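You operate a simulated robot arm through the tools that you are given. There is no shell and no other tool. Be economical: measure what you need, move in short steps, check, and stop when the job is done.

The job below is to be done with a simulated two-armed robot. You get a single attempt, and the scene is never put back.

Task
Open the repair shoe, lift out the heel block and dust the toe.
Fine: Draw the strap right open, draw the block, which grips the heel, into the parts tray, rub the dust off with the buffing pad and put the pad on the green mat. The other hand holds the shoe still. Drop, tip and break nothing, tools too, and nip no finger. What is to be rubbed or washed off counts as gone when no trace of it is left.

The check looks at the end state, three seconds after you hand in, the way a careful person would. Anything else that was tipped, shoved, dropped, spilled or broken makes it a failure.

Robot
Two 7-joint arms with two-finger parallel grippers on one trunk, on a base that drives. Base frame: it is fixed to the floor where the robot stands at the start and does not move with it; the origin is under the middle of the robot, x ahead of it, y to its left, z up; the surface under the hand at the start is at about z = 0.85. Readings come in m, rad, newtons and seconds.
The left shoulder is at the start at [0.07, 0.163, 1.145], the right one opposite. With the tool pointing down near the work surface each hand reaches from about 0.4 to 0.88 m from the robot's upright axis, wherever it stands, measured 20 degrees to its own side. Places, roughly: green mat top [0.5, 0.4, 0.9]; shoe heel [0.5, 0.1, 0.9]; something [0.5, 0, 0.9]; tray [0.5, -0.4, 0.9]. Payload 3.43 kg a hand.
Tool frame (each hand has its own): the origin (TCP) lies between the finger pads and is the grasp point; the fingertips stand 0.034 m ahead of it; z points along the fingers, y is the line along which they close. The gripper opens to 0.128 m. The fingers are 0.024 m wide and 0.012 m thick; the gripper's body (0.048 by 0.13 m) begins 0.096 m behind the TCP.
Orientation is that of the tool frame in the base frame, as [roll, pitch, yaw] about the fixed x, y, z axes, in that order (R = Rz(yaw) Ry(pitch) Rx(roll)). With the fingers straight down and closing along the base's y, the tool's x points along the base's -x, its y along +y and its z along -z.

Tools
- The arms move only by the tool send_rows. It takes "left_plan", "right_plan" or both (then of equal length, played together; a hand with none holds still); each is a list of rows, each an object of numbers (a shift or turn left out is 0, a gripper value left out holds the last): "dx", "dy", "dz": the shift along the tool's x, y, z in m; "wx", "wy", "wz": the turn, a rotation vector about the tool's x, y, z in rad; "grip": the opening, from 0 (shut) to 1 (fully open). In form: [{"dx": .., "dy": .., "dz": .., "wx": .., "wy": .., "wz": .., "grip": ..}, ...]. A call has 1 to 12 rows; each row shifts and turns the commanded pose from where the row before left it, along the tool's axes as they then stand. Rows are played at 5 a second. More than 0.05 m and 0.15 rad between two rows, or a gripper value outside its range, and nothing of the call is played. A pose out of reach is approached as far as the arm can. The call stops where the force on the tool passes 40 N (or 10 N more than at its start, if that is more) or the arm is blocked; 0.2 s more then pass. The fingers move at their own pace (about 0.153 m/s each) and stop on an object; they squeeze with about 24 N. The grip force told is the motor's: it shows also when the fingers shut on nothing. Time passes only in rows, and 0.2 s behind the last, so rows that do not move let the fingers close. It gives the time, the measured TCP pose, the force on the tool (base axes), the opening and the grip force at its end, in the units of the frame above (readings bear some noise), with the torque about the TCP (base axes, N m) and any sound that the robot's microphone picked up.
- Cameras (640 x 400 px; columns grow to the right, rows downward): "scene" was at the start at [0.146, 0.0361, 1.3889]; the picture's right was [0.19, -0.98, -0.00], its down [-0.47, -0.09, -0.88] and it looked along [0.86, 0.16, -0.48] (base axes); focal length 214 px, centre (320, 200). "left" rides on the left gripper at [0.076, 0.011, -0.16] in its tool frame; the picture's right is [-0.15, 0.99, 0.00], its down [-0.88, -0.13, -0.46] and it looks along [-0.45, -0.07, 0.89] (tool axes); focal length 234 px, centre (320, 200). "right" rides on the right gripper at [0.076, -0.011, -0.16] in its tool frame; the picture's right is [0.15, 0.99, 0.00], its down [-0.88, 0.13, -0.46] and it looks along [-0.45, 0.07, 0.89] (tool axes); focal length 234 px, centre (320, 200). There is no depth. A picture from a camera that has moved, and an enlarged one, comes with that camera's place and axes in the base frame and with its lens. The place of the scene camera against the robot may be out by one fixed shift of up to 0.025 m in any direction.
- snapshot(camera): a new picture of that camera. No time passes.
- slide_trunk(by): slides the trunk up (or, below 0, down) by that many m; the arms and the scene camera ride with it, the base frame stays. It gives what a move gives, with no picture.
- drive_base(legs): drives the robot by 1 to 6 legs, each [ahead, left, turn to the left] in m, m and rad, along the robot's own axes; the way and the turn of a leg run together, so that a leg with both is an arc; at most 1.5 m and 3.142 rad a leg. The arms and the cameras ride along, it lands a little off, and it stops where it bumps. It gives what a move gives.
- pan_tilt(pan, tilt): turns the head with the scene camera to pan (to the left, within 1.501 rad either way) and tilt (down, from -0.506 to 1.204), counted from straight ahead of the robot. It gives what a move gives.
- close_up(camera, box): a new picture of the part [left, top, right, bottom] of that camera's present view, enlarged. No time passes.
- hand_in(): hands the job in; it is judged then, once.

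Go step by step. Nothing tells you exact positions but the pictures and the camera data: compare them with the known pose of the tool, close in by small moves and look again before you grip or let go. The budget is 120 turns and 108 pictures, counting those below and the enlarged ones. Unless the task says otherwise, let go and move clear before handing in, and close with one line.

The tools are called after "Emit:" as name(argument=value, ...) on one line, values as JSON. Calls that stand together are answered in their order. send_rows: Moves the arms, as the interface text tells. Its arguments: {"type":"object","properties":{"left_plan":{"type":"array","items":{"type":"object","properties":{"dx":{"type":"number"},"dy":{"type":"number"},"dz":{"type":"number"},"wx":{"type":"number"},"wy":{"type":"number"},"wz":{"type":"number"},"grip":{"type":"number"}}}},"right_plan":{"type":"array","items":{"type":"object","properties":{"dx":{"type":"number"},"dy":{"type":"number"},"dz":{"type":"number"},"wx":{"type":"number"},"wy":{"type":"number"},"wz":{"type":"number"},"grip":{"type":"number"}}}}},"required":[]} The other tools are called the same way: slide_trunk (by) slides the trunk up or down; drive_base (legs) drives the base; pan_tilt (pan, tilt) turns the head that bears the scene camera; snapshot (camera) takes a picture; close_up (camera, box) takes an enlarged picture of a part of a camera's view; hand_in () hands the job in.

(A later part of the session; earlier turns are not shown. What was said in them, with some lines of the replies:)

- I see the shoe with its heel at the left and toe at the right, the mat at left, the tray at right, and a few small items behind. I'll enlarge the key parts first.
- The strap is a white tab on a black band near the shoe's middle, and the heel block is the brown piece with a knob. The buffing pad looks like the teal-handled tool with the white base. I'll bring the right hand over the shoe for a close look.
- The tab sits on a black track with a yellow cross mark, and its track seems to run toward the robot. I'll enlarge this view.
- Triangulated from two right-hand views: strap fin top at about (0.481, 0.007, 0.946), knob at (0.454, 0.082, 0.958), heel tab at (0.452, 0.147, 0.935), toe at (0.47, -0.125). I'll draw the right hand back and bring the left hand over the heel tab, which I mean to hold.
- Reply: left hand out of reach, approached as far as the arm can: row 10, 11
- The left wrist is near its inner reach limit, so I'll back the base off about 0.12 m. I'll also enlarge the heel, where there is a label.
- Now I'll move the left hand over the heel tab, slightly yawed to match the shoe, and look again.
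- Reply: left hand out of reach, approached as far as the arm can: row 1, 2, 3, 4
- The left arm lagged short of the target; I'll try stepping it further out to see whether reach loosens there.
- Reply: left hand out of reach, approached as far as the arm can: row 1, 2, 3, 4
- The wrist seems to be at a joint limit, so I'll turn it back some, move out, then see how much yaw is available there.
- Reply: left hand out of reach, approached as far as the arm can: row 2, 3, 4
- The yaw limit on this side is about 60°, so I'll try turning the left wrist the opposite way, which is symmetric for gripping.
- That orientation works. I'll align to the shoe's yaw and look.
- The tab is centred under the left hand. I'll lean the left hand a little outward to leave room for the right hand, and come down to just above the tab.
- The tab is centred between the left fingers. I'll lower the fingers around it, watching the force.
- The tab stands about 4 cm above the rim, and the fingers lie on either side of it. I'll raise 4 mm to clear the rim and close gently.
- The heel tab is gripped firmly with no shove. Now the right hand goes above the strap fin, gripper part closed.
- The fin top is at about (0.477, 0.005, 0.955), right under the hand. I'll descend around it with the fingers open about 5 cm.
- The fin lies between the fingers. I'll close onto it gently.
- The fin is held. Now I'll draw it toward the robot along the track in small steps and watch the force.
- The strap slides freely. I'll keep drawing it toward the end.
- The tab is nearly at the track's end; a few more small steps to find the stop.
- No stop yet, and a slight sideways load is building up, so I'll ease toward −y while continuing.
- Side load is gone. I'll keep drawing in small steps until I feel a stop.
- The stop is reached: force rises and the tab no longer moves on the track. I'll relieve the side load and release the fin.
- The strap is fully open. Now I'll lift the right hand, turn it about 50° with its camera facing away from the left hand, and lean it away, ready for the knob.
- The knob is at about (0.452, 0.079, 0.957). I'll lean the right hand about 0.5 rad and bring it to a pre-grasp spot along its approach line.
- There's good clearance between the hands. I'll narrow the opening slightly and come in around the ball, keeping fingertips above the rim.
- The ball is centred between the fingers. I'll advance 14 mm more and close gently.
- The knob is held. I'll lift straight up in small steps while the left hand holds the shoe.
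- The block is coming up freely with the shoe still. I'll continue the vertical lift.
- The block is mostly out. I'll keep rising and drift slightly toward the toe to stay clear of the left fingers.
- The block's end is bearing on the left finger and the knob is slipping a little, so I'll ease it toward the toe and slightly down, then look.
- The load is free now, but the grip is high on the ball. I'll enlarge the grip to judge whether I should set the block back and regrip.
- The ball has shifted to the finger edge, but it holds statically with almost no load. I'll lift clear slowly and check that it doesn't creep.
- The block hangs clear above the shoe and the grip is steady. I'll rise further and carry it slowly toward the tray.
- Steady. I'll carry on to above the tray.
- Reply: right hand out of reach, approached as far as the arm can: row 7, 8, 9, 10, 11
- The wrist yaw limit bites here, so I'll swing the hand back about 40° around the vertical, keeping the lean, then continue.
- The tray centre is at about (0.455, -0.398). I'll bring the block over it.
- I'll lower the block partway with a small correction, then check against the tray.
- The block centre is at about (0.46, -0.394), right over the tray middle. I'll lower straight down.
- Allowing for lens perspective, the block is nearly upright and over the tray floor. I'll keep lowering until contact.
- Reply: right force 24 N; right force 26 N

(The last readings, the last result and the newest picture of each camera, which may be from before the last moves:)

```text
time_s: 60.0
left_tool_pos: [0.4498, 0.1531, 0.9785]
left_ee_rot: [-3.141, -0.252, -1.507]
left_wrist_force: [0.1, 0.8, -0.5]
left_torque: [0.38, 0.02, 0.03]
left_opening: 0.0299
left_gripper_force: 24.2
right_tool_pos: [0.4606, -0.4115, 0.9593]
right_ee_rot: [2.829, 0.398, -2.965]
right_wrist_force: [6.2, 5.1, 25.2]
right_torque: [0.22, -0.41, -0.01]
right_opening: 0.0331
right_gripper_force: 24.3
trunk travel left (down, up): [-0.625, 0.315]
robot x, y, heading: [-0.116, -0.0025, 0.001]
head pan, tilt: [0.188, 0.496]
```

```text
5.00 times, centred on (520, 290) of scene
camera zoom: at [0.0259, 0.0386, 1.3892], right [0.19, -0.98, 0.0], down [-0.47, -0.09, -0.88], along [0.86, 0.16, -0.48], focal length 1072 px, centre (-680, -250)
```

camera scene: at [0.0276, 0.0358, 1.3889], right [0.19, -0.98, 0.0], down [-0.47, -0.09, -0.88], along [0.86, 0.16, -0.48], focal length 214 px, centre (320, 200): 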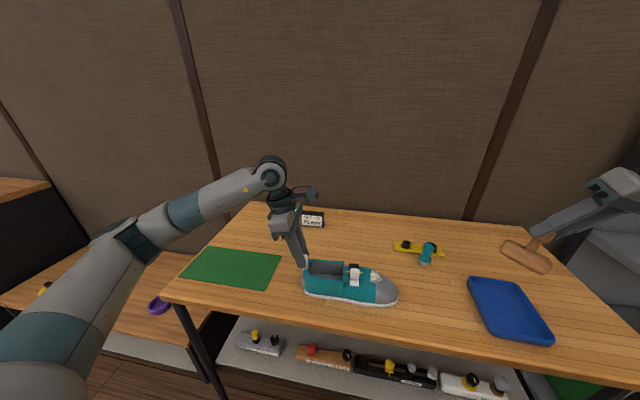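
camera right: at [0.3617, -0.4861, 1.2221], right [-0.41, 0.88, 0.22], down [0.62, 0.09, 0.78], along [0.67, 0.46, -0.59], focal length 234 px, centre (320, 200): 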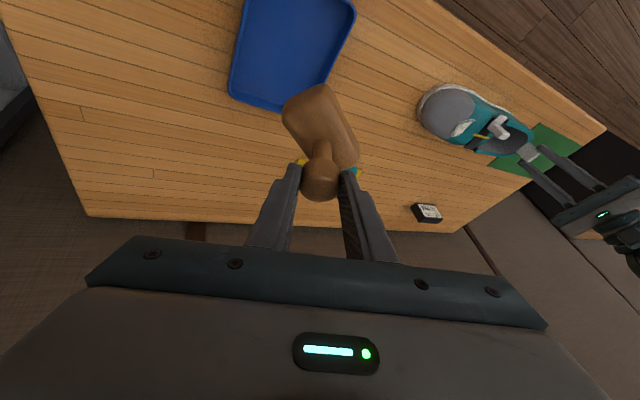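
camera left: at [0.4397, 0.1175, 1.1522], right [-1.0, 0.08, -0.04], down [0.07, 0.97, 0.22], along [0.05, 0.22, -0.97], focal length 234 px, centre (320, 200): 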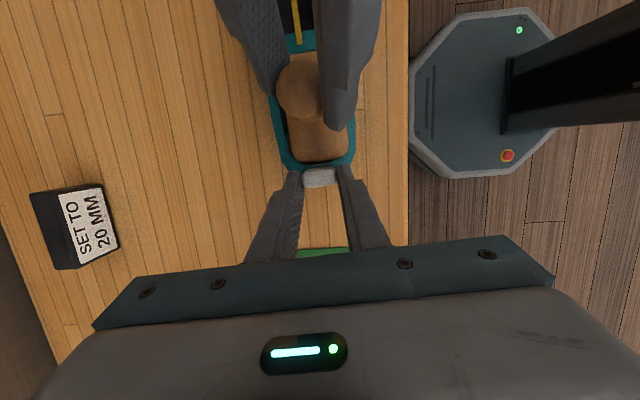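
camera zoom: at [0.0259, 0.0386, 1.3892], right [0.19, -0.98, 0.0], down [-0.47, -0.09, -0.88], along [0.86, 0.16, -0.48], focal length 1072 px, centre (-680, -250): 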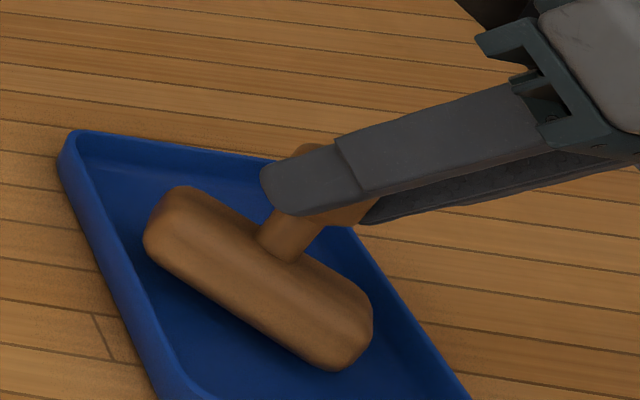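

The block is on the tray floor. I'll ease the pressure off and then open slowly.

Emit:
send_rows(right_plan=[{"dx": -0.0016, "dy": 0.0011, "dz": -0.0035}, {}, {"grip": 0.28}, {"grip": 0.3}, {"grip": 0.34}, {"grip": 0.4}, {"grip": 0.5}, {}])

Emit:
close_up(camera="scene", box=[470, 250, 570, 330])

Emit:
close_up(camera="right", box=[200, 0, 440, 200])

```text
time_s: 61.8
left_tool_pos: [0.4497, 0.151, 0.9779]
left_ee_rot: [-3.14, -0.25, -1.508]
left_wrist_force: [-0.2, -0.7, 0.2]
left_torque: [-0.33, -0.04, -0.07]
left_opening: 0.0297
left_gripper_force: 23.7
right_tool_pos: [0.462, -0.4139, 0.9608]
right_ee_rot: [2.827, 0.398, -2.969]
right_wrist_force: [-0.4, 0.0, -0.4]
right_torque: [0.0, 0.01, -0.01]
right_opening: 0.0641
right_gripper_force: 0.6
trunk travel left (down, up): [-0.625, 0.315]
robot x, y, heading: [-0.1172, -0.0032, -0.004]
head pan, tilt: [0.188, 0.496]
```

```text
5.00 times, centred on (520, 290) of scene
camera zoom: at [0.0274, 0.0359, 1.389], right [0.19, -0.98, 0.0], down [-0.47, -0.09, -0.88], along [0.86, 0.16, -0.48], focal length 1072 px, centre (-680, -250)
```

zoom: 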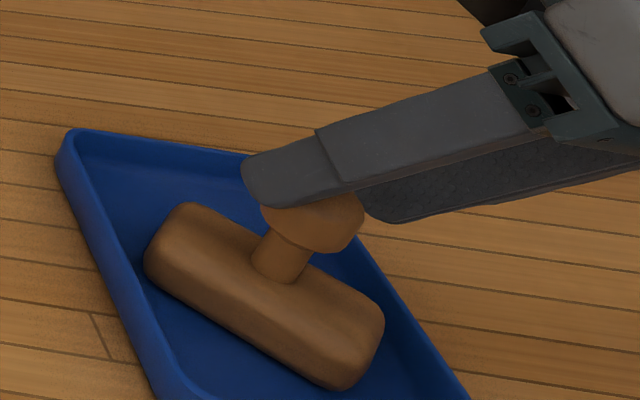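

```text
2.00 times, centred on (320, 100) of right
camera zoom: at [0.3459, -0.496, 1.0692], right [-0.41, 0.88, 0.22], down [0.62, 0.09, 0.78], along [0.67, 0.46, -0.59], focal length 468 px, centre (320, 400)
```

zoom: 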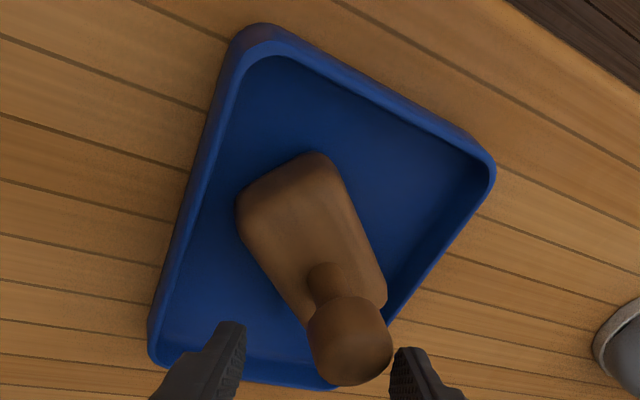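

The block rests upright in the tray. I'll back the hand off along its fingers, then straighten it and move above the buffing pad.

Emit:
send_rows(right_plan=[{"dz": -0.03, "grip": 0.6}, {"dz": -0.04}, {"dz": -0.04}, {"wx": 0.0738, "wy": 0.1009}, {"wx": 0.0738, "wy": 0.1009}, {"wx": 0.0738, "wy": 0.1009}, {"wx": 0.0738, "wy": 0.1009}, {"wz": 0.12}, {"wz": 0.12}, {}])

Emit:
snapshot(camera="right")

```text
time_s: 64.0
left_tool_pos: [0.451, 0.1516, 0.9771]
left_ee_rot: [3.141, -0.248, -1.508]
left_wrist_force: [0.3, -0.8, -1.5]
left_torque: [-0.02, -0.02, -0.07]
left_opening: 0.0299
left_gripper_force: 24.1
right_tool_pos: [0.4267, -0.4547, 1.0579]
right_ee_rot: [3.14, -0.001, 3.139]
right_wrist_force: [-0.6, 0.0, 0.5]
right_torque: [-0.01, 0.0, -0.04]
right_opening: 0.0768
right_gripper_force: 0.0
trunk travel left (down, up): [-0.625, 0.315]
robot x, y, heading: [-0.1189, -0.0025, 0.001]
head pan, tilt: [0.188, 0.496]
```

```text
40 pictures are left
camera right: at [0.3508, -0.466, 1.2181], right [-0.14, 0.99, 0.0], down [0.88, 0.13, 0.46], along [0.45, 0.07, -0.89], focal length 234 px, centre (320, 200)
```

right: 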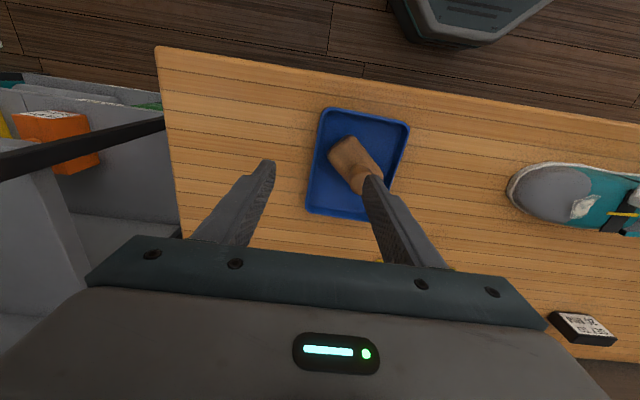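

Emit:
send_rows(right_plan=[{"dx": -0.02, "dy": 0.046}, {"dx": -0.02, "dy": 0.046}, {"dx": -0.02, "dy": 0.046}, {"dx": -0.02, "dy": 0.046}, {"dx": -0.02, "dy": 0.046}, {}])

Emit:
close_up(camera="right", box=[220, 60, 460, 210])

Emit:
close_up(camera="scene", box=[380, 215, 476, 275])

```text
refused: row 1 steps farther than a row can; nothing moved
```

```text
2.67 times, centred on (340, 135) of right
camera zoom: at [0.3508, -0.466, 1.2181], right [-0.14, 0.99, 0.0], down [0.88, 0.13, 0.46], along [0.45, 0.07, -0.89], focal length 624 px, centre (267, 373)
```

zoom: 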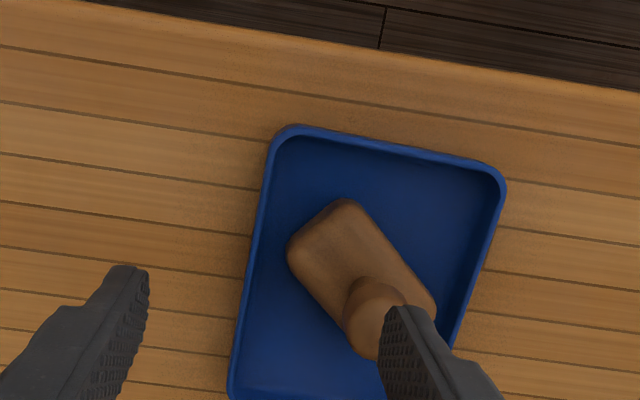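

```text
6.67 times, centred on (428, 245) of scene
camera zoom: at [0.0275, 0.0358, 1.3889], right [0.19, -0.98, 0.0], down [-0.47, -0.09, -0.88], along [0.86, 0.16, -0.48], focal length 1430 px, centre (-400, -100)
```

zoom: 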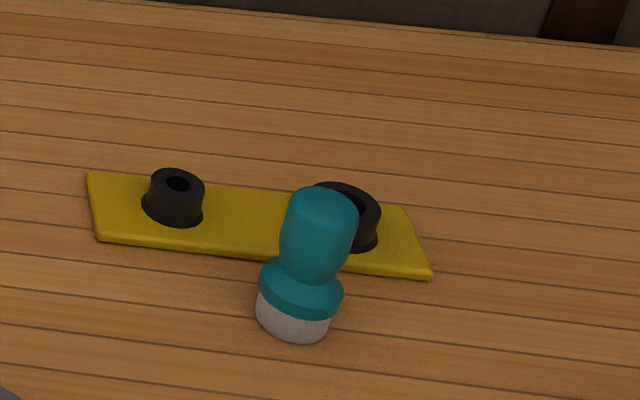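

The pad is at about (0.605, -0.222), handle top near 0.94. I'll move the right hand near it in smaller rows.

Emit:
send_rows(right_plan=[{"dx": -0.019, "dy": 0.038}, {"dx": -0.019, "dy": 0.038}, {"dx": -0.019, "dy": 0.038}, {"dx": -0.019, "dy": 0.038}, {"dx": -0.019, "dy": 0.038}, {"dx": -0.019, "dy": 0.038}, {}])

Emit:
close_up(camera="right", box=[220, 60, 460, 210])

```text
time_s: 65.6
left_tool_pos: [0.4509, 0.152, 0.9775]
left_ee_rot: [3.141, -0.249, -1.508]
left_wrist_force: [-0.6, -0.4, -0.5]
left_torque: [-0.23, -0.02, 0.08]
left_opening: 0.0297
left_gripper_force: 24.2
right_tool_pos: [0.5412, -0.2274, 1.0604]
right_ee_rot: [3.14, 0.003, 3.138]
right_wrist_force: [-0.4, 0.5, 0.5]
right_torque: [0.02, 0.0, 0.01]
right_opening: 0.077
right_gripper_force: 0.0
trunk travel left (down, up): [-0.625, 0.315]
robot x, y, heading: [-0.1224, -0.0052, 0.001]
head pan, tilt: [0.188, 0.496]
```

```text
2.67 times, centred on (340, 135) of right
camera zoom: at [0.4647, -0.2386, 1.2186], right [-0.14, 0.99, 0.0], down [0.88, 0.13, 0.46], along [0.45, 0.07, -0.89], focal length 624 px, centre (267, 373)
```

zoom: 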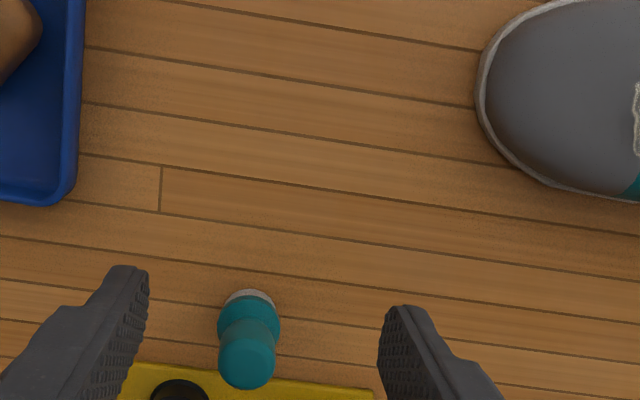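

The pad is at (0.600, -0.227). I'll move over it and descend around the handle.

Emit:
send_rows(right_plan=[{"dx": -0.03, "grip": 0.5}, {"dx": -0.029}, {"dz": 0.035}, {"dz": 0.035}, {"dz": 0.03}, {}])

Emit:
close_up(camera="right", box=[240, 100, 400, 220])

Emit:
close_up(camera="scene", box=[380, 215, 476, 275])

```text
time_s: 67.0
left_tool_pos: [0.4497, 0.1511, 0.9773]
left_ee_rot: [-3.141, -0.248, -1.508]
left_wrist_force: [0.4, -0.8, 1.5]
left_torque: [0.04, 0.0, 0.01]
left_opening: 0.0299
left_gripper_force: 23.8
right_tool_pos: [0.6008, -0.2256, 0.9597]
right_ee_rot: [3.141, 0.0, 3.138]
right_wrist_force: [-1.0, -1.0, 0.0]
right_torque: [-0.01, -0.02, 0.02]
right_opening: 0.064
right_gripper_force: 0.1
trunk travel left (down, up): [-0.625, 0.315]
robot x, y, heading: [-0.1209, -0.0021, -0.001]
head pan, tilt: [0.188, 0.496]
```

```text
3.33 times, centred on (320, 160) of right
camera zoom: at [0.5248, -0.2379, 1.1186], right [-0.14, 0.99, 0.0], down [0.88, 0.13, 0.46], along [0.45, 0.07, -0.89], focal length 781 px, centre (320, 333)
```

zoom: 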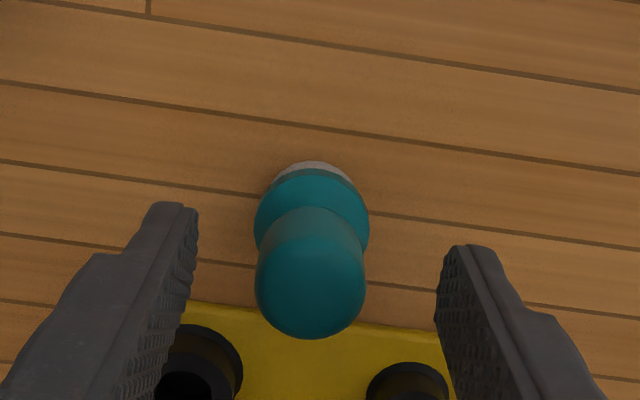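

```text
6.67 times, centred on (428, 245) of scene
camera zoom: at [0.0275, 0.036, 1.3889], right [0.19, -0.98, 0.0], down [-0.47, -0.09, -0.88], along [0.86, 0.16, -0.48], focal length 1430 px, centre (-400, -100)
```

zoom: 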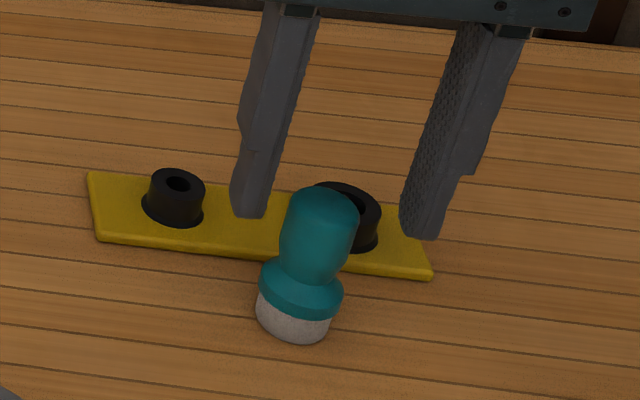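

Centred. I'll descend and close on the handle.

Emit:
send_rows(right_plan=[{"dz": 0.017, "dy": -0.003}, {"dz": 0.017}, {"grip": 0.38}, {"grip": 0.33}, {"grip": 0.29}, {"grip": 0.26}, {"grip": 0.22}, {"grip": 0.12}, {}])

Emit:
close_up(camera="scene", box=[380, 215, 476, 275])

```text
time_s: 69.0
left_tool_pos: [0.4505, 0.1514, 0.9784]
left_ee_rot: [3.14, -0.249, -1.508]
left_wrist_force: [-0.3, 1.3, 0.5]
left_torque: [0.03, 0.03, -0.03]
left_opening: 0.0297
left_gripper_force: 23.8
right_tool_pos: [0.6003, -0.2287, 0.9246]
right_ee_rot: [3.141, 0.002, 3.138]
right_wrist_force: [-0.5, -0.4, -0.2]
right_torque: [-0.01, 0.0, 0.02]
right_opening: 0.0295
right_gripper_force: 24.0
trunk travel left (down, up): [-0.625, 0.315]
robot x, y, heading: [-0.1191, -0.0022, -0.002]
head pan, tilt: [0.188, 0.496]
```

```text
6.67 times, centred on (428, 245) of scene
camera zoom: at [0.0275, 0.0361, 1.3889], right [0.19, -0.98, 0.0], down [-0.47, -0.09, -0.88], along [0.86, 0.16, -0.48], focal length 1430 px, centre (-400, -100)
```

zoom: 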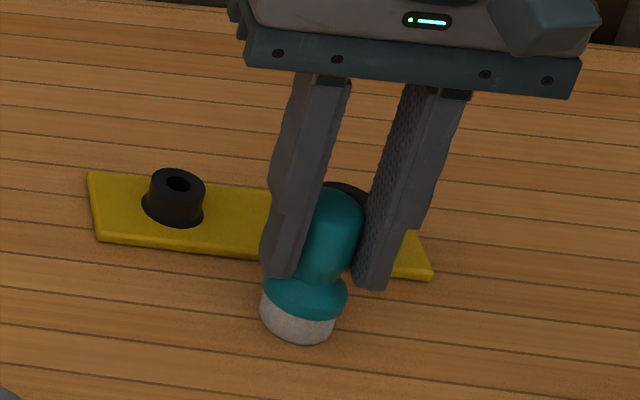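

The pad is held. I'll lift it straight up and carry it to above the dust patch.

Emit:
send_rows(right_plan=[{"dz": -0.02}, {"dz": -0.035}, {"dz": -0.035}, {"dz": -0.03}, {"dx": 0.021, "dy": 0.029}, {"dx": 0.021, "dy": 0.029}, {"dx": 0.022, "dy": 0.029}, {"dx": 0.022, "dy": 0.029}, {"dx": 0.022, "dy": 0.029}, {"dx": 0.022, "dy": 0.028}, {}])

Emit:
close_up(camera="scene", box=[310, 220, 422, 290])

Emit:
close_up(camera="right", box=[240, 80, 400, 200])

```text
time_s: 71.4
left_tool_pos: [0.4512, 0.1509, 0.9786]
left_ee_rot: [3.141, -0.249, -1.507]
left_wrist_force: [-0.6, -0.9, 0.0]
left_torque: [-0.19, -0.04, 0.0]
left_opening: 0.0297
left_gripper_force: 23.9
right_tool_pos: [0.4706, -0.057, 1.0437]
right_ee_rot: [3.14, -0.001, 3.137]
right_wrist_force: [-0.2, -0.4, -1.6]
right_torque: [0.02, 0.02, 0.01]
right_opening: 0.0296
right_gripper_force: 23.9
trunk travel left (down, up): [-0.625, 0.315]
robot x, y, heading: [-0.1173, -0.0003, -0.004]
head pan, tilt: [0.188, 0.496]
```

```text
5.71 times, centred on (366, 255) of scene
camera zoom: at [0.0276, 0.0356, 1.3889], right [0.19, -0.98, 0.0], down [-0.47, -0.09, -0.88], along [0.86, 0.16, -0.48], focal length 1226 px, centre (57, -114)
```

zoom: 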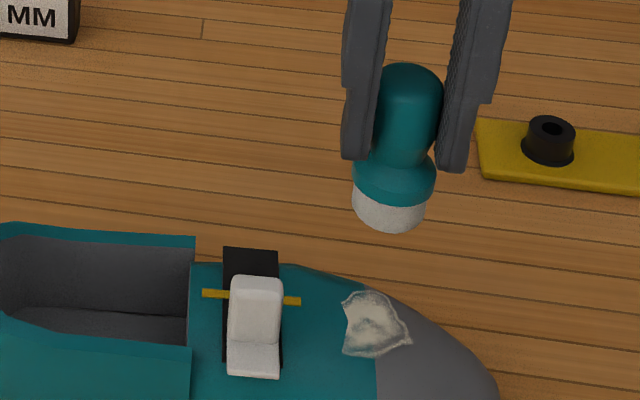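

```text
3.33 times, centred on (320, 140) of right
camera zoom: at [0.395, -0.0685, 1.2042], right [-0.14, 0.99, 0.0], down [0.88, 0.13, 0.46], along [0.45, 0.07, -0.89], focal length 781 px, centre (320, 400)
```

zoom: 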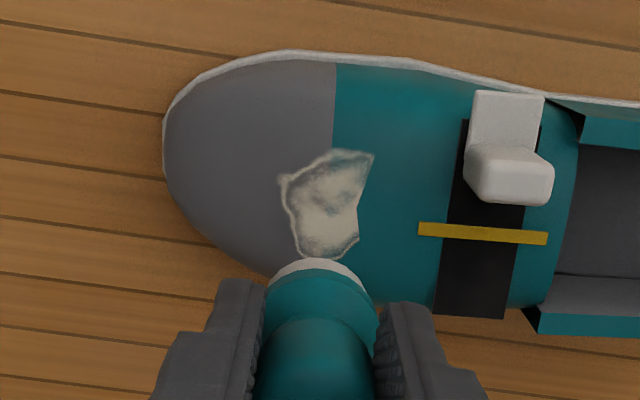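

The dust patch is centred near (0.461, -0.056) with the surface at about z = 0.916, spanning x 0.442–0.479 and y −0.072 to −0.038. I'll bring the pad down onto it until light contact.

Emit:
send_rows(right_plan=[{"dx": 0.0095, "dz": 0.025}, {"dz": 0.022}, {"dz": 0.003}, {"dz": 0.002}, {}])

Emit:
send_rows(right_plan=[{"dz": 0.0015}, {"dz": 0.0015}, {}])

Emit:
close_up(camera="scene", box=[330, 240, 410, 290])

```text
time_s: 72.6
left_tool_pos: [0.4501, 0.151, 0.9785]
left_ee_rot: [-3.141, -0.248, -1.509]
left_wrist_force: [0.2, -0.5, 0.0]
left_torque: [0.02, 0.0, -0.02]
left_opening: 0.0297
left_gripper_force: 23.8
right_tool_pos: [0.4607, -0.0546, 0.9932]
right_ee_rot: [3.139, 0.001, 3.138]
right_wrist_force: [-0.7, 0.3, 0.5]
right_torque: [-0.01, 0.01, 0.02]
right_opening: 0.0295
right_gripper_force: 24.0
trunk travel left (down, up): [-0.625, 0.315]
robot x, y, heading: [-0.1191, -0.0015, -0.005]
head pan, tilt: [0.188, 0.496]
```

```text
time_s: 73.4
left_tool_pos: [0.4505, 0.152, 0.9771]
left_ee_rot: [-3.141, -0.249, -1.508]
left_wrist_force: [1.3, 0.6, 1.0]
left_torque: [0.0, -0.05, -0.03]
left_opening: 0.03
left_gripper_force: 24.1
right_tool_pos: [0.4616, -0.0557, 0.9895]
right_ee_rot: [3.14, 0.0, 3.138]
right_wrist_force: [0.8, -0.9, 2.0]
right_torque: [0.03, -0.01, 0.01]
right_opening: 0.0296
right_gripper_force: 24.0
trunk travel left (down, up): [-0.625, 0.315]
robot x, y, heading: [-0.1161, 0.0004, -0.007]
head pan, tilt: [0.188, 0.496]
```

```text
8.00 times, centred on (370, 265) of scene
camera zoom: at [0.0274, 0.0361, 1.389], right [0.19, -0.98, 0.0], down [-0.47, -0.09, -0.88], along [0.86, 0.16, -0.48], focal length 1716 px, centre (-80, -320)
```

zoom: 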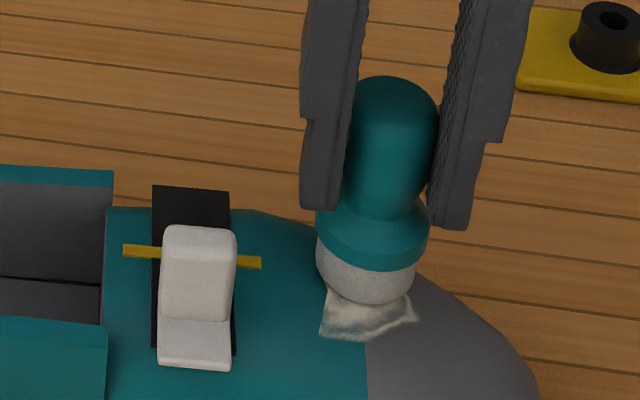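

Contact is beginning. I'll press slightly and make a first gentle stroke toward and away from the robot.

Emit:
send_rows(right_plan=[{"dz": 0.0015}, {"dx": 0.006}, {"dx": 0.006}, {"dx": 0.006}, {"dx": -0.006}, {"dx": -0.006}, {"dx": -0.006}, {}])

Emit:
close_up(camera="scene", box=[330, 240, 410, 290])

```text
time_s: 75.2
left_tool_pos: [0.4491, 0.1507, 0.9782]
left_ee_rot: [-3.14, -0.25, -1.508]
left_wrist_force: [1.8, 1.8, -3.8]
left_torque: [0.66, 0.13, 0.06]
left_opening: 0.0296
left_gripper_force: 23.8
right_tool_pos: [0.4615, -0.0556, 0.9892]
right_ee_rot: [3.14, 0.001, 3.138]
right_wrist_force: [-4.3, -3.9, 15.9]
right_torque: [-0.03, 0.14, 0.04]
right_opening: 0.0294
right_gripper_force: 23.9
trunk travel left (down, up): [-0.625, 0.315]
robot x, y, heading: [-0.1144, 0.0022, 0.003]
head pan, tilt: [0.188, 0.496]
```

```text
8.00 times, centred on (370, 265) of scene
camera zoom: at [0.0263, 0.036, 1.389], right [0.19, -0.98, 0.0], down [-0.47, -0.09, -0.88], along [0.86, 0.16, -0.48], focal length 1716 px, centre (-80, -320)
```

zoom: 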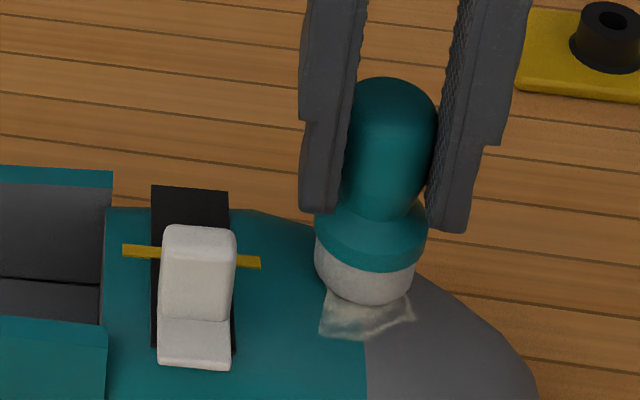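

The dust is fading where the pad passed. I'll rub with strokes covering the whole patch at several offsets.

Emit:
send_rows(right_plan=[{"dx": 0.008}, {"dx": 0.008}, {"dx": 0.006}, {"dy": -0.008}, {"dx": -0.008}, {"dx": -0.008}, {"dx": -0.008}, {"dx": -0.008}, {"dx": -0.004, "dz": 0.001}, {"dy": 0.008}, {"dy": 0.008}, {}])

Emit:
send_rows(right_plan=[{"dx": 0.008}, {"dx": 0.008}, {"dx": 0.008, "dz": -0.001}, {"dx": 0.008}, {"dx": 0.006}, {"dy": -0.008}, {"dx": -0.008}, {"dx": -0.008}, {"dx": -0.008}, {"dx": -0.008}, {"dx": -0.006}, {}])

Emit:
close_up(camera="scene", box=[330, 240, 410, 290])

```text
time_s: 77.8
left_tool_pos: [0.4486, 0.1511, 0.9786]
left_ee_rot: [3.141, -0.251, -1.508]
left_wrist_force: [0.3, 5.3, -3.8]
left_torque: [-0.11, -0.01, 0.26]
left_opening: 0.0295
left_gripper_force: 23.9
right_tool_pos: [0.4759, -0.0492, 0.9905]
right_ee_rot: [3.14, 0.004, 3.137]
right_wrist_force: [2.3, -10.9, 21.7]
right_torque: [-0.41, -0.34, -0.13]
right_opening: 0.0294
right_gripper_force: 24.1
trunk travel left (down, up): [-0.625, 0.315]
robot x, y, heading: [-0.1182, -0.0017, -0.004]
head pan, tilt: [0.188, 0.496]
```

```text
time_s: 80.4
left_tool_pos: [0.4505, 0.1516, 0.9783]
left_ee_rot: [3.141, -0.251, -1.508]
left_wrist_force: [1.0, -0.5, 1.0]
left_torque: [-0.69, -0.12, 0.11]
left_opening: 0.0297
left_gripper_force: 24.0
right_tool_pos: [0.4765, -0.0556, 0.989]
right_ee_rot: [3.14, -0.001, 3.14]
right_wrist_force: [0.4, 0.1, 0.4]
right_torque: [0.01, 0.04, 0.01]
right_opening: 0.0297
right_gripper_force: 23.8
trunk travel left (down, up): [-0.625, 0.315]
robot x, y, heading: [-0.1222, -0.0018, -0.006]
head pan, tilt: [0.188, 0.496]
```

```text
8.00 times, centred on (370, 265) of scene
camera zoom: at [0.0276, 0.036, 1.389], right [0.19, -0.98, 0.0], down [-0.47, -0.09, -0.88], along [0.86, 0.16, -0.48], focal length 1716 px, centre (-80, -320)
```

zoom: 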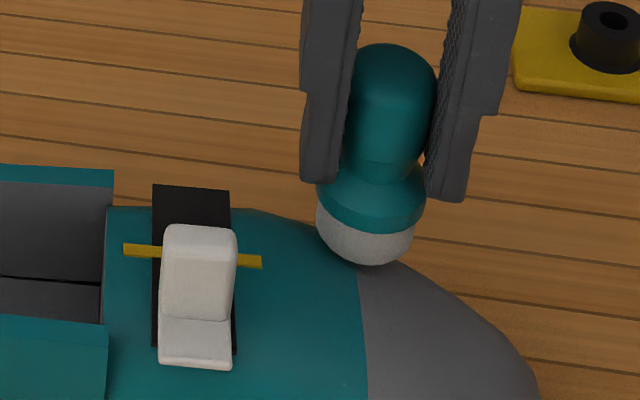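

The visible part is clean. I'll lift the pad and check the whole patch up close.

Emit:
send_rows(right_plan=[{"dz": -0.03}, {"dz": -0.03, "dx": -0.01}, {}])

Emit:
close_up(camera="right", box=[280, 90, 376, 150])

Emit:
close_up(camera="scene", box=[350, 260, 398, 290])

```text
time_s: 81.2
left_tool_pos: [0.4502, 0.1513, 0.978]
left_ee_rot: [3.14, -0.248, -1.508]
left_wrist_force: [0.4, -0.1, 1.8]
left_torque: [-0.25, 0.0, -0.03]
left_opening: 0.0299
left_gripper_force: 23.9
right_tool_pos: [0.4862, -0.0565, 1.0484]
right_ee_rot: [3.14, 0.0, 3.139]
right_wrist_force: [0.5, -0.1, 0.1]
right_torque: [-0.01, 0.0, 0.02]
right_opening: 0.0292
right_gripper_force: 23.9
trunk travel left (down, up): [-0.625, 0.315]
robot x, y, heading: [-0.1163, -0.0022, 0.001]
head pan, tilt: [0.188, 0.496]
```

```text
6.67 times, centred on (328, 120) of right
camera zoom: at [0.4099, -0.0685, 1.2086], right [-0.14, 0.99, 0.0], down [0.88, 0.13, 0.46], along [0.45, 0.07, -0.89], focal length 1561 px, centre (267, 733)
```

zoom: 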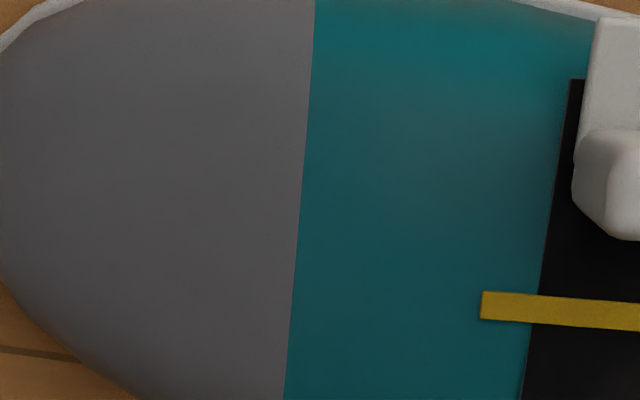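

```text
13.33 times, centred on (374, 275) of scene
camera zoom: at [0.0274, 0.0361, 1.389], right [0.19, -0.98, 0.0], down [-0.47, -0.09, -0.88], along [0.86, 0.16, -0.48], focal length 2860 px, centre (-400, -800)
```

zoom: 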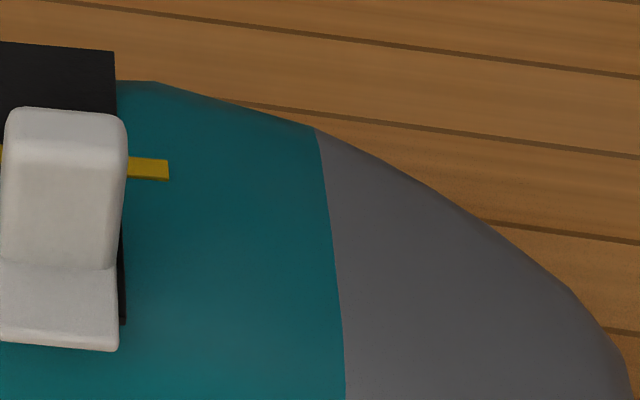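

The dust is completely gone and the strap stays open. Now I'll release the heel tab gently, retract the left hand, and raise the right hand for travel.

Emit:
send_rows(left_plan=[{"grip": 0.24}, {"grip": 0.28}, {"grip": 0.34}, {"grip": 0.42}, {"dz": -0.02}, {"dz": -0.03}, {"dz": -0.04}, {"dz": -0.04}, {"dz": -0.04}, {}], right_plan=[{}, {}, {}, {}, {"dz": -0.02}, {"dz": -0.02}, {"dz": -0.02}, {"dz": -0.02}, {}, {}])

Emit:
send_rows(left_plan=[{"dx": -0.02, "dy": 0.012, "dz": -0.03}, {"dx": -0.02, "dy": 0.012, "dz": -0.03}, {"dx": -0.02, "dy": 0.012, "dz": -0.03}, {"dx": -0.02, "dy": 0.012, "dz": -0.03}, {"dx": -0.02, "dy": 0.012, "dz": -0.03}, {}])

Emit:
snapshot(camera="scene")

```text
time_s: 83.4
left_tool_pos: [0.4469, 0.1936, 1.1448]
left_ee_rot: [3.141, -0.252, -1.509]
left_wrist_force: [0.2, 0.0, 0.7]
left_torque: [0.02, 0.02, -0.01]
left_opening: 0.0537
left_gripper_force: 0.0
right_tool_pos: [0.4864, -0.0569, 1.1282]
right_ee_rot: [3.139, -0.001, 3.14]
right_wrist_force: [0.1, 0.1, -0.9]
right_torque: [-0.08, 0.02, 0.01]
right_opening: 0.0296
right_gripper_force: 24.2
trunk travel left (down, up): [-0.625, 0.315]
robot x, y, heading: [-0.1237, 0.0035, 0.002]
head pan, tilt: [0.188, 0.496]
```

```text
time_s: 84.8
left_tool_pos: [0.3807, 0.3221, 1.265]
left_ee_rot: [3.14, -0.249, -1.508]
left_wrist_force: [0.0, -0.6, -0.3]
left_torque: [0.05, 0.04, -0.01]
left_opening: 0.0542
left_gripper_force: 0.0
right_tool_pos: [0.4851, -0.057, 1.1286]
right_ee_rot: [3.141, 0.0, 3.139]
right_wrist_force: [0.5, -0.1, -1.5]
right_torque: [0.0, 0.06, 0.01]
right_opening: 0.0295
right_gripper_force: 23.7
trunk travel left (down, up): [-0.625, 0.315]
robot x, y, heading: [-0.12, 0.0052, -0.0]
head pan, tilt: [0.188, 0.496]
```

```text
26 pictures are left
camera scene: at [0.0287, 0.0357, 1.3888], right [0.19, -0.98, 0.0], down [-0.47, -0.09, -0.88], along [0.86, 0.16, -0.48], focal length 214 px, centre (320, 200)
```

scene: 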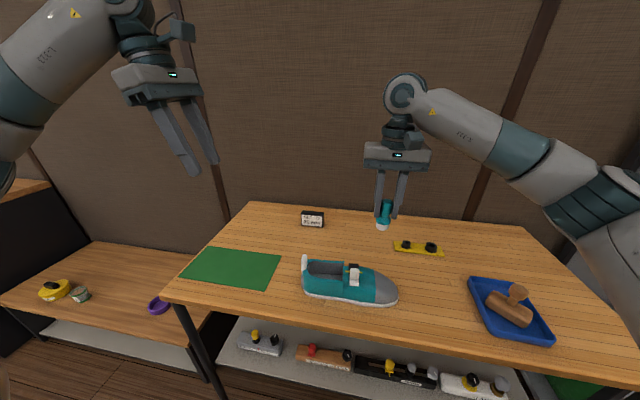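

All is in place on the table. The left side has room, so I'll drive the base 0.4 m to the left to bring the pad over the green mat.

Emit:
drive_base(legs=[[0, 0.2, 0], [0, 0.2, 0]])

Emit:
snapshot(camera="right")

```text
time_s: 87.6
left_tool_pos: [0.3794, 0.7254, 1.2642]
left_ee_rot: [3.141, -0.249, -1.506]
left_wrist_force: [0.1, 0.0, -0.1]
left_torque: [-0.02, -0.01, -0.03]
left_opening: 0.0539
left_gripper_force: 0.1
right_tool_pos: [0.4855, 0.3458, 1.129]
right_ee_rot: [3.139, 0.001, -3.141]
right_wrist_force: [0.2, 0.7, -0.4]
right_torque: [0.01, 0.03, 0.02]
right_opening: 0.0295
right_gripper_force: 24.4
trunk travel left (down, up): [-0.625, 0.315]
robot x, y, heading: [-0.1197, 0.4028, 0.003]
head pan, tilt: [0.188, 0.496]
```

```text
25 pictures are left
camera right: at [0.4093, 0.3341, 1.2883], right [-0.15, 0.99, 0.0], down [0.88, 0.13, 0.46], along [0.45, 0.07, -0.89], focal length 234 px, centre (320, 200)
```

right: 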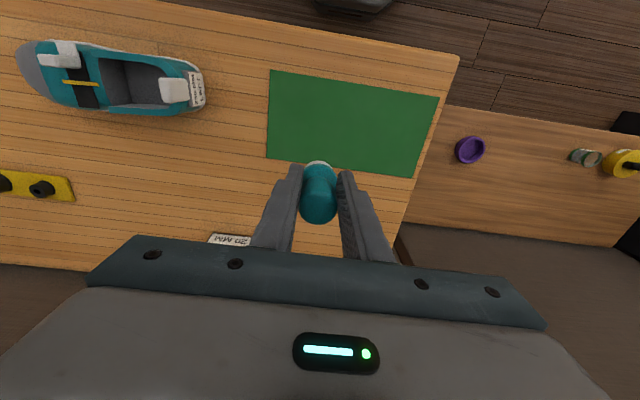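

The mat centre is at (0.472, 0.394). I'll move over it and lower.

Emit:
send_rows(right_plan=[{"dx": 0.006, "dy": 0.024}, {"dx": 0.007, "dy": 0.024}, {"dz": 0.04}, {"dz": 0.04}, {"dz": 0.04}, {"dz": 0.04}, {"dz": 0.025}, {}])

Emit:
close_up(camera="right", box=[200, 60, 440, 210])

```text
time_s: 89.4
left_tool_pos: [0.3784, 0.7269, 1.2648]
left_ee_rot: [-3.141, -0.25, -1.507]
left_wrist_force: [0.2, 0.3, 0.4]
left_torque: [-0.01, 0.0, -0.03]
left_opening: 0.0539
left_gripper_force: 0.1
right_tool_pos: [0.4731, 0.3949, 0.9433]
right_ee_rot: [3.14, -0.001, -3.139]
right_wrist_force: [-0.2, -0.3, 0.2]
right_torque: [-0.01, 0.01, -0.02]
right_opening: 0.0295
right_gripper_force: 24.1
trunk travel left (down, up): [-0.625, 0.315]
robot x, y, heading: [-0.1162, 0.4024, 0.004]
head pan, tilt: [0.188, 0.496]
```

```text
2.67 times, centred on (320, 135) of right
camera zoom: at [0.3965, 0.3821, 1.1026], right [-0.15, 0.99, 0.0], down [0.88, 0.13, 0.46], along [0.45, 0.07, -0.89], focal length 624 px, centre (320, 373)
```

zoom: 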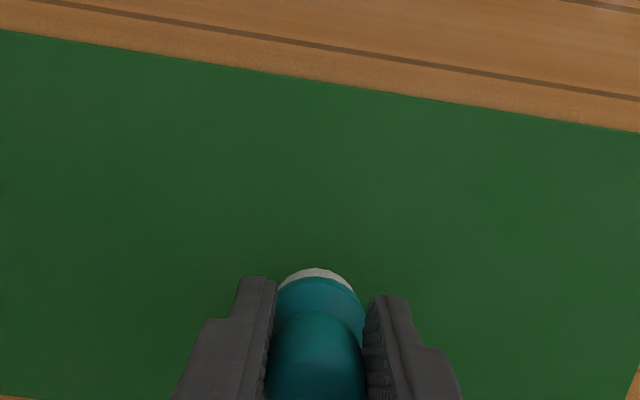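

Well inside the mat. I'll lower in small steps to contact.

Emit:
send_rows(right_plan=[{"dz": 0.005}, {"dz": 0.004}, {"dz": 0.003}, {"dz": 0.002}, {}])

```text
time_s: 90.6
left_tool_pos: [0.3786, 0.7251, 1.2651]
left_ee_rot: [3.141, -0.251, -1.506]
left_wrist_force: [0.4, 0.2, -0.6]
left_torque: [-0.01, 0.01, -0.01]
left_opening: 0.0539
left_gripper_force: 0.1
right_tool_pos: [0.4729, 0.3944, 0.9299]
right_ee_rot: [3.139, -0.001, 3.141]
right_wrist_force: [0.2, 0.1, -0.3]
right_torque: [0.0, 0.02, -0.02]
right_opening: 0.0294
right_gripper_force: 24.3
trunk travel left (down, up): [-0.625, 0.315]
robot x, y, heading: [-0.1161, 0.4057, 0.005]
head pan, tilt: [0.188, 0.496]
```

Emit:
send_rows(right_plan=[{"dz": 0.0015}, {"dz": 0.0015}, {}])

```text
time_s: 91.4
left_tool_pos: [0.3776, 0.7259, 1.2653]
left_ee_rot: [3.141, -0.25, -1.506]
left_wrist_force: [-1.6, -0.9, -0.2]
left_torque: [-0.02, 0.03, 0.06]
left_opening: 0.0538
left_gripper_force: 0.1
right_tool_pos: [0.4728, 0.395, 0.9275]
right_ee_rot: [3.138, 0.001, 3.141]
right_wrist_force: [0.3, 0.1, -1.2]
right_torque: [0.0, 0.03, 0.0]
right_opening: 0.0295
right_gripper_force: 23.7
trunk travel left (down, up): [-0.625, 0.315]
robot x, y, heading: [-0.1149, 0.403, 0.001]
head pan, tilt: [0.188, 0.496]
```

No contact yet; a little further.

Emit:
send_rows(right_plan=[{"dz": 0.001}, {"dz": 0.001}, {"dz": 0.001}, {}])

```text
time_s: 92.4
left_tool_pos: [0.3773, 0.7271, 1.2651]
left_ee_rot: [-3.139, -0.25, -1.507]
left_wrist_force: [0.0, -0.1, 0.9]
left_torque: [0.01, 0.04, 0.0]
left_opening: 0.0536
left_gripper_force: 0.2
right_tool_pos: [0.472, 0.394, 0.9253]
right_ee_rot: [3.141, 0.002, -3.14]
right_wrist_force: [2.0, -0.9, 13.9]
right_torque: [-0.04, -0.11, -0.02]
right_opening: 0.0296
right_gripper_force: 23.6
trunk travel left (down, up): [-0.625, 0.315]
robot x, y, heading: [-0.1171, 0.3961, 0.001]
head pan, tilt: [0.188, 0.496]
```

The pad is on the mat. I'll ease off slightly, open slowly and rise clear.

Emit:
send_rows(right_plan=[{"dz": -0.001}, {"grip": 0.25}, {"grip": 0.28}, {"grip": 0.34}, {"grip": 0.45}, {"dz": -0.03}, {"dz": -0.04}, {"dz": -0.04}, {"dz": -0.04}, {"dz": -0.03}, {}])

Emit:
snapshot(camera="right")

Emit:
pan_tilt(pan=-0.4, tilt=0.6)

Emit:
snapshot(camera="scene")

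```text
time_s: 94.8
left_tool_pos: [0.3789, 0.726, 1.2635]
left_ee_rot: [3.141, -0.248, -1.505]
left_wrist_force: [0.4, -0.8, -1.0]
left_torque: [0.01, 0.02, -0.01]
left_opening: 0.0539
left_gripper_force: 0.0
right_tool_pos: [0.4721, 0.3947, 1.1038]
right_ee_rot: [3.14, 0.001, 3.139]
right_wrist_force: [-0.1, -0.5, 0.6]
right_torque: [0.0, 0.0, -0.01]
right_opening: 0.0574
right_gripper_force: 0.1
trunk travel left (down, up): [-0.625, 0.315]
robot x, y, heading: [-0.1177, 0.3996, -0.002]
head pan, tilt: [0.188, 0.496]
```

```text
23 pictures are left
camera right: at [0.3959, 0.3818, 1.265], right [-0.15, 0.99, 0.0], down [0.88, 0.13, 0.46], along [0.45, 0.07, -0.89], focal length 234 px, centre (320, 200)
```

right: 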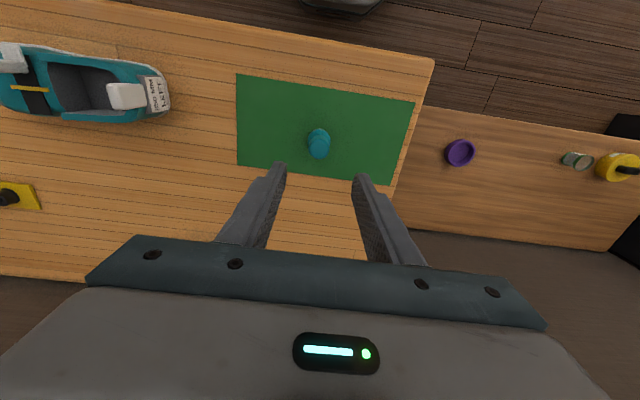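

```text
time_s: 95.8
left_tool_pos: [0.3796, 0.727, 1.265]
left_ee_rot: [-3.142, -0.25, -1.506]
left_wrist_force: [0.1, 0.2, -0.5]
left_torque: [-0.02, -0.04, 0.02]
left_opening: 0.0536
left_gripper_force: 0.0
right_tool_pos: [0.4711, 0.3933, 1.105]
right_ee_rot: [3.138, 0.0, 3.142]
right_wrist_force: [-0.5, 0.2, 0.0]
right_torque: [-0.01, 0.0, 0.01]
right_opening: 0.0577
right_gripper_force: 0.1
trunk travel left (down, up): [-0.625, 0.315]
robot x, y, heading: [-0.1186, 0.4034, 0.003]
head pan, tilt: [-0.4, 0.6]
```

```text
22 pictures are left
camera scene: at [0.0195, 0.3869, 1.3796], right [-0.39, -0.92, 0.0], down [-0.52, 0.22, -0.83], along [0.76, -0.32, -0.56], focal length 214 px, centre (320, 200)
```

scene: 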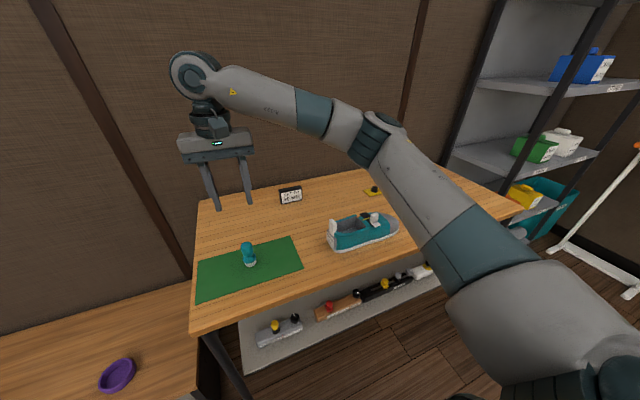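

The pad stands on the mat and the hands are clear. One last check of the strap and toe.

Emit:
close_up(camera="scene", box=[315, 195, 411, 255])

```text
6.67 times, centred on (363, 225) of scene
camera zoom: at [0.0195, 0.3869, 1.3796], right [-0.39, -0.92, 0.0], down [-0.52, 0.22, -0.83], along [0.76, -0.32, -0.56], focal length 1430 px, centre (33, 33)
```

zoom: 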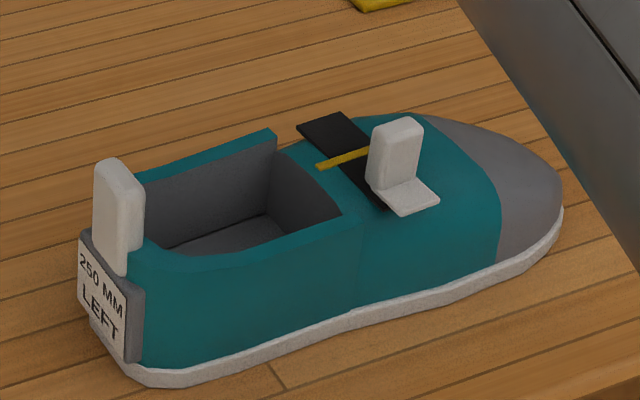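

The strap is fully open, the shoe is empty and upright, and the toe is clean. The block is in the tray and the pad is on the mat, so I'm handing in.

Emit:
hand_in()

```text
The job is handed in.
```

The job is handed in: the strap is drawn to its stop, the heel block stands in the parts tray, the toe shows no dust, and the buffing pad stands on the green mat. The block slipped slightly in the grip when it caught on the left finger during the lift, but it was not dropped and nothing tipped.
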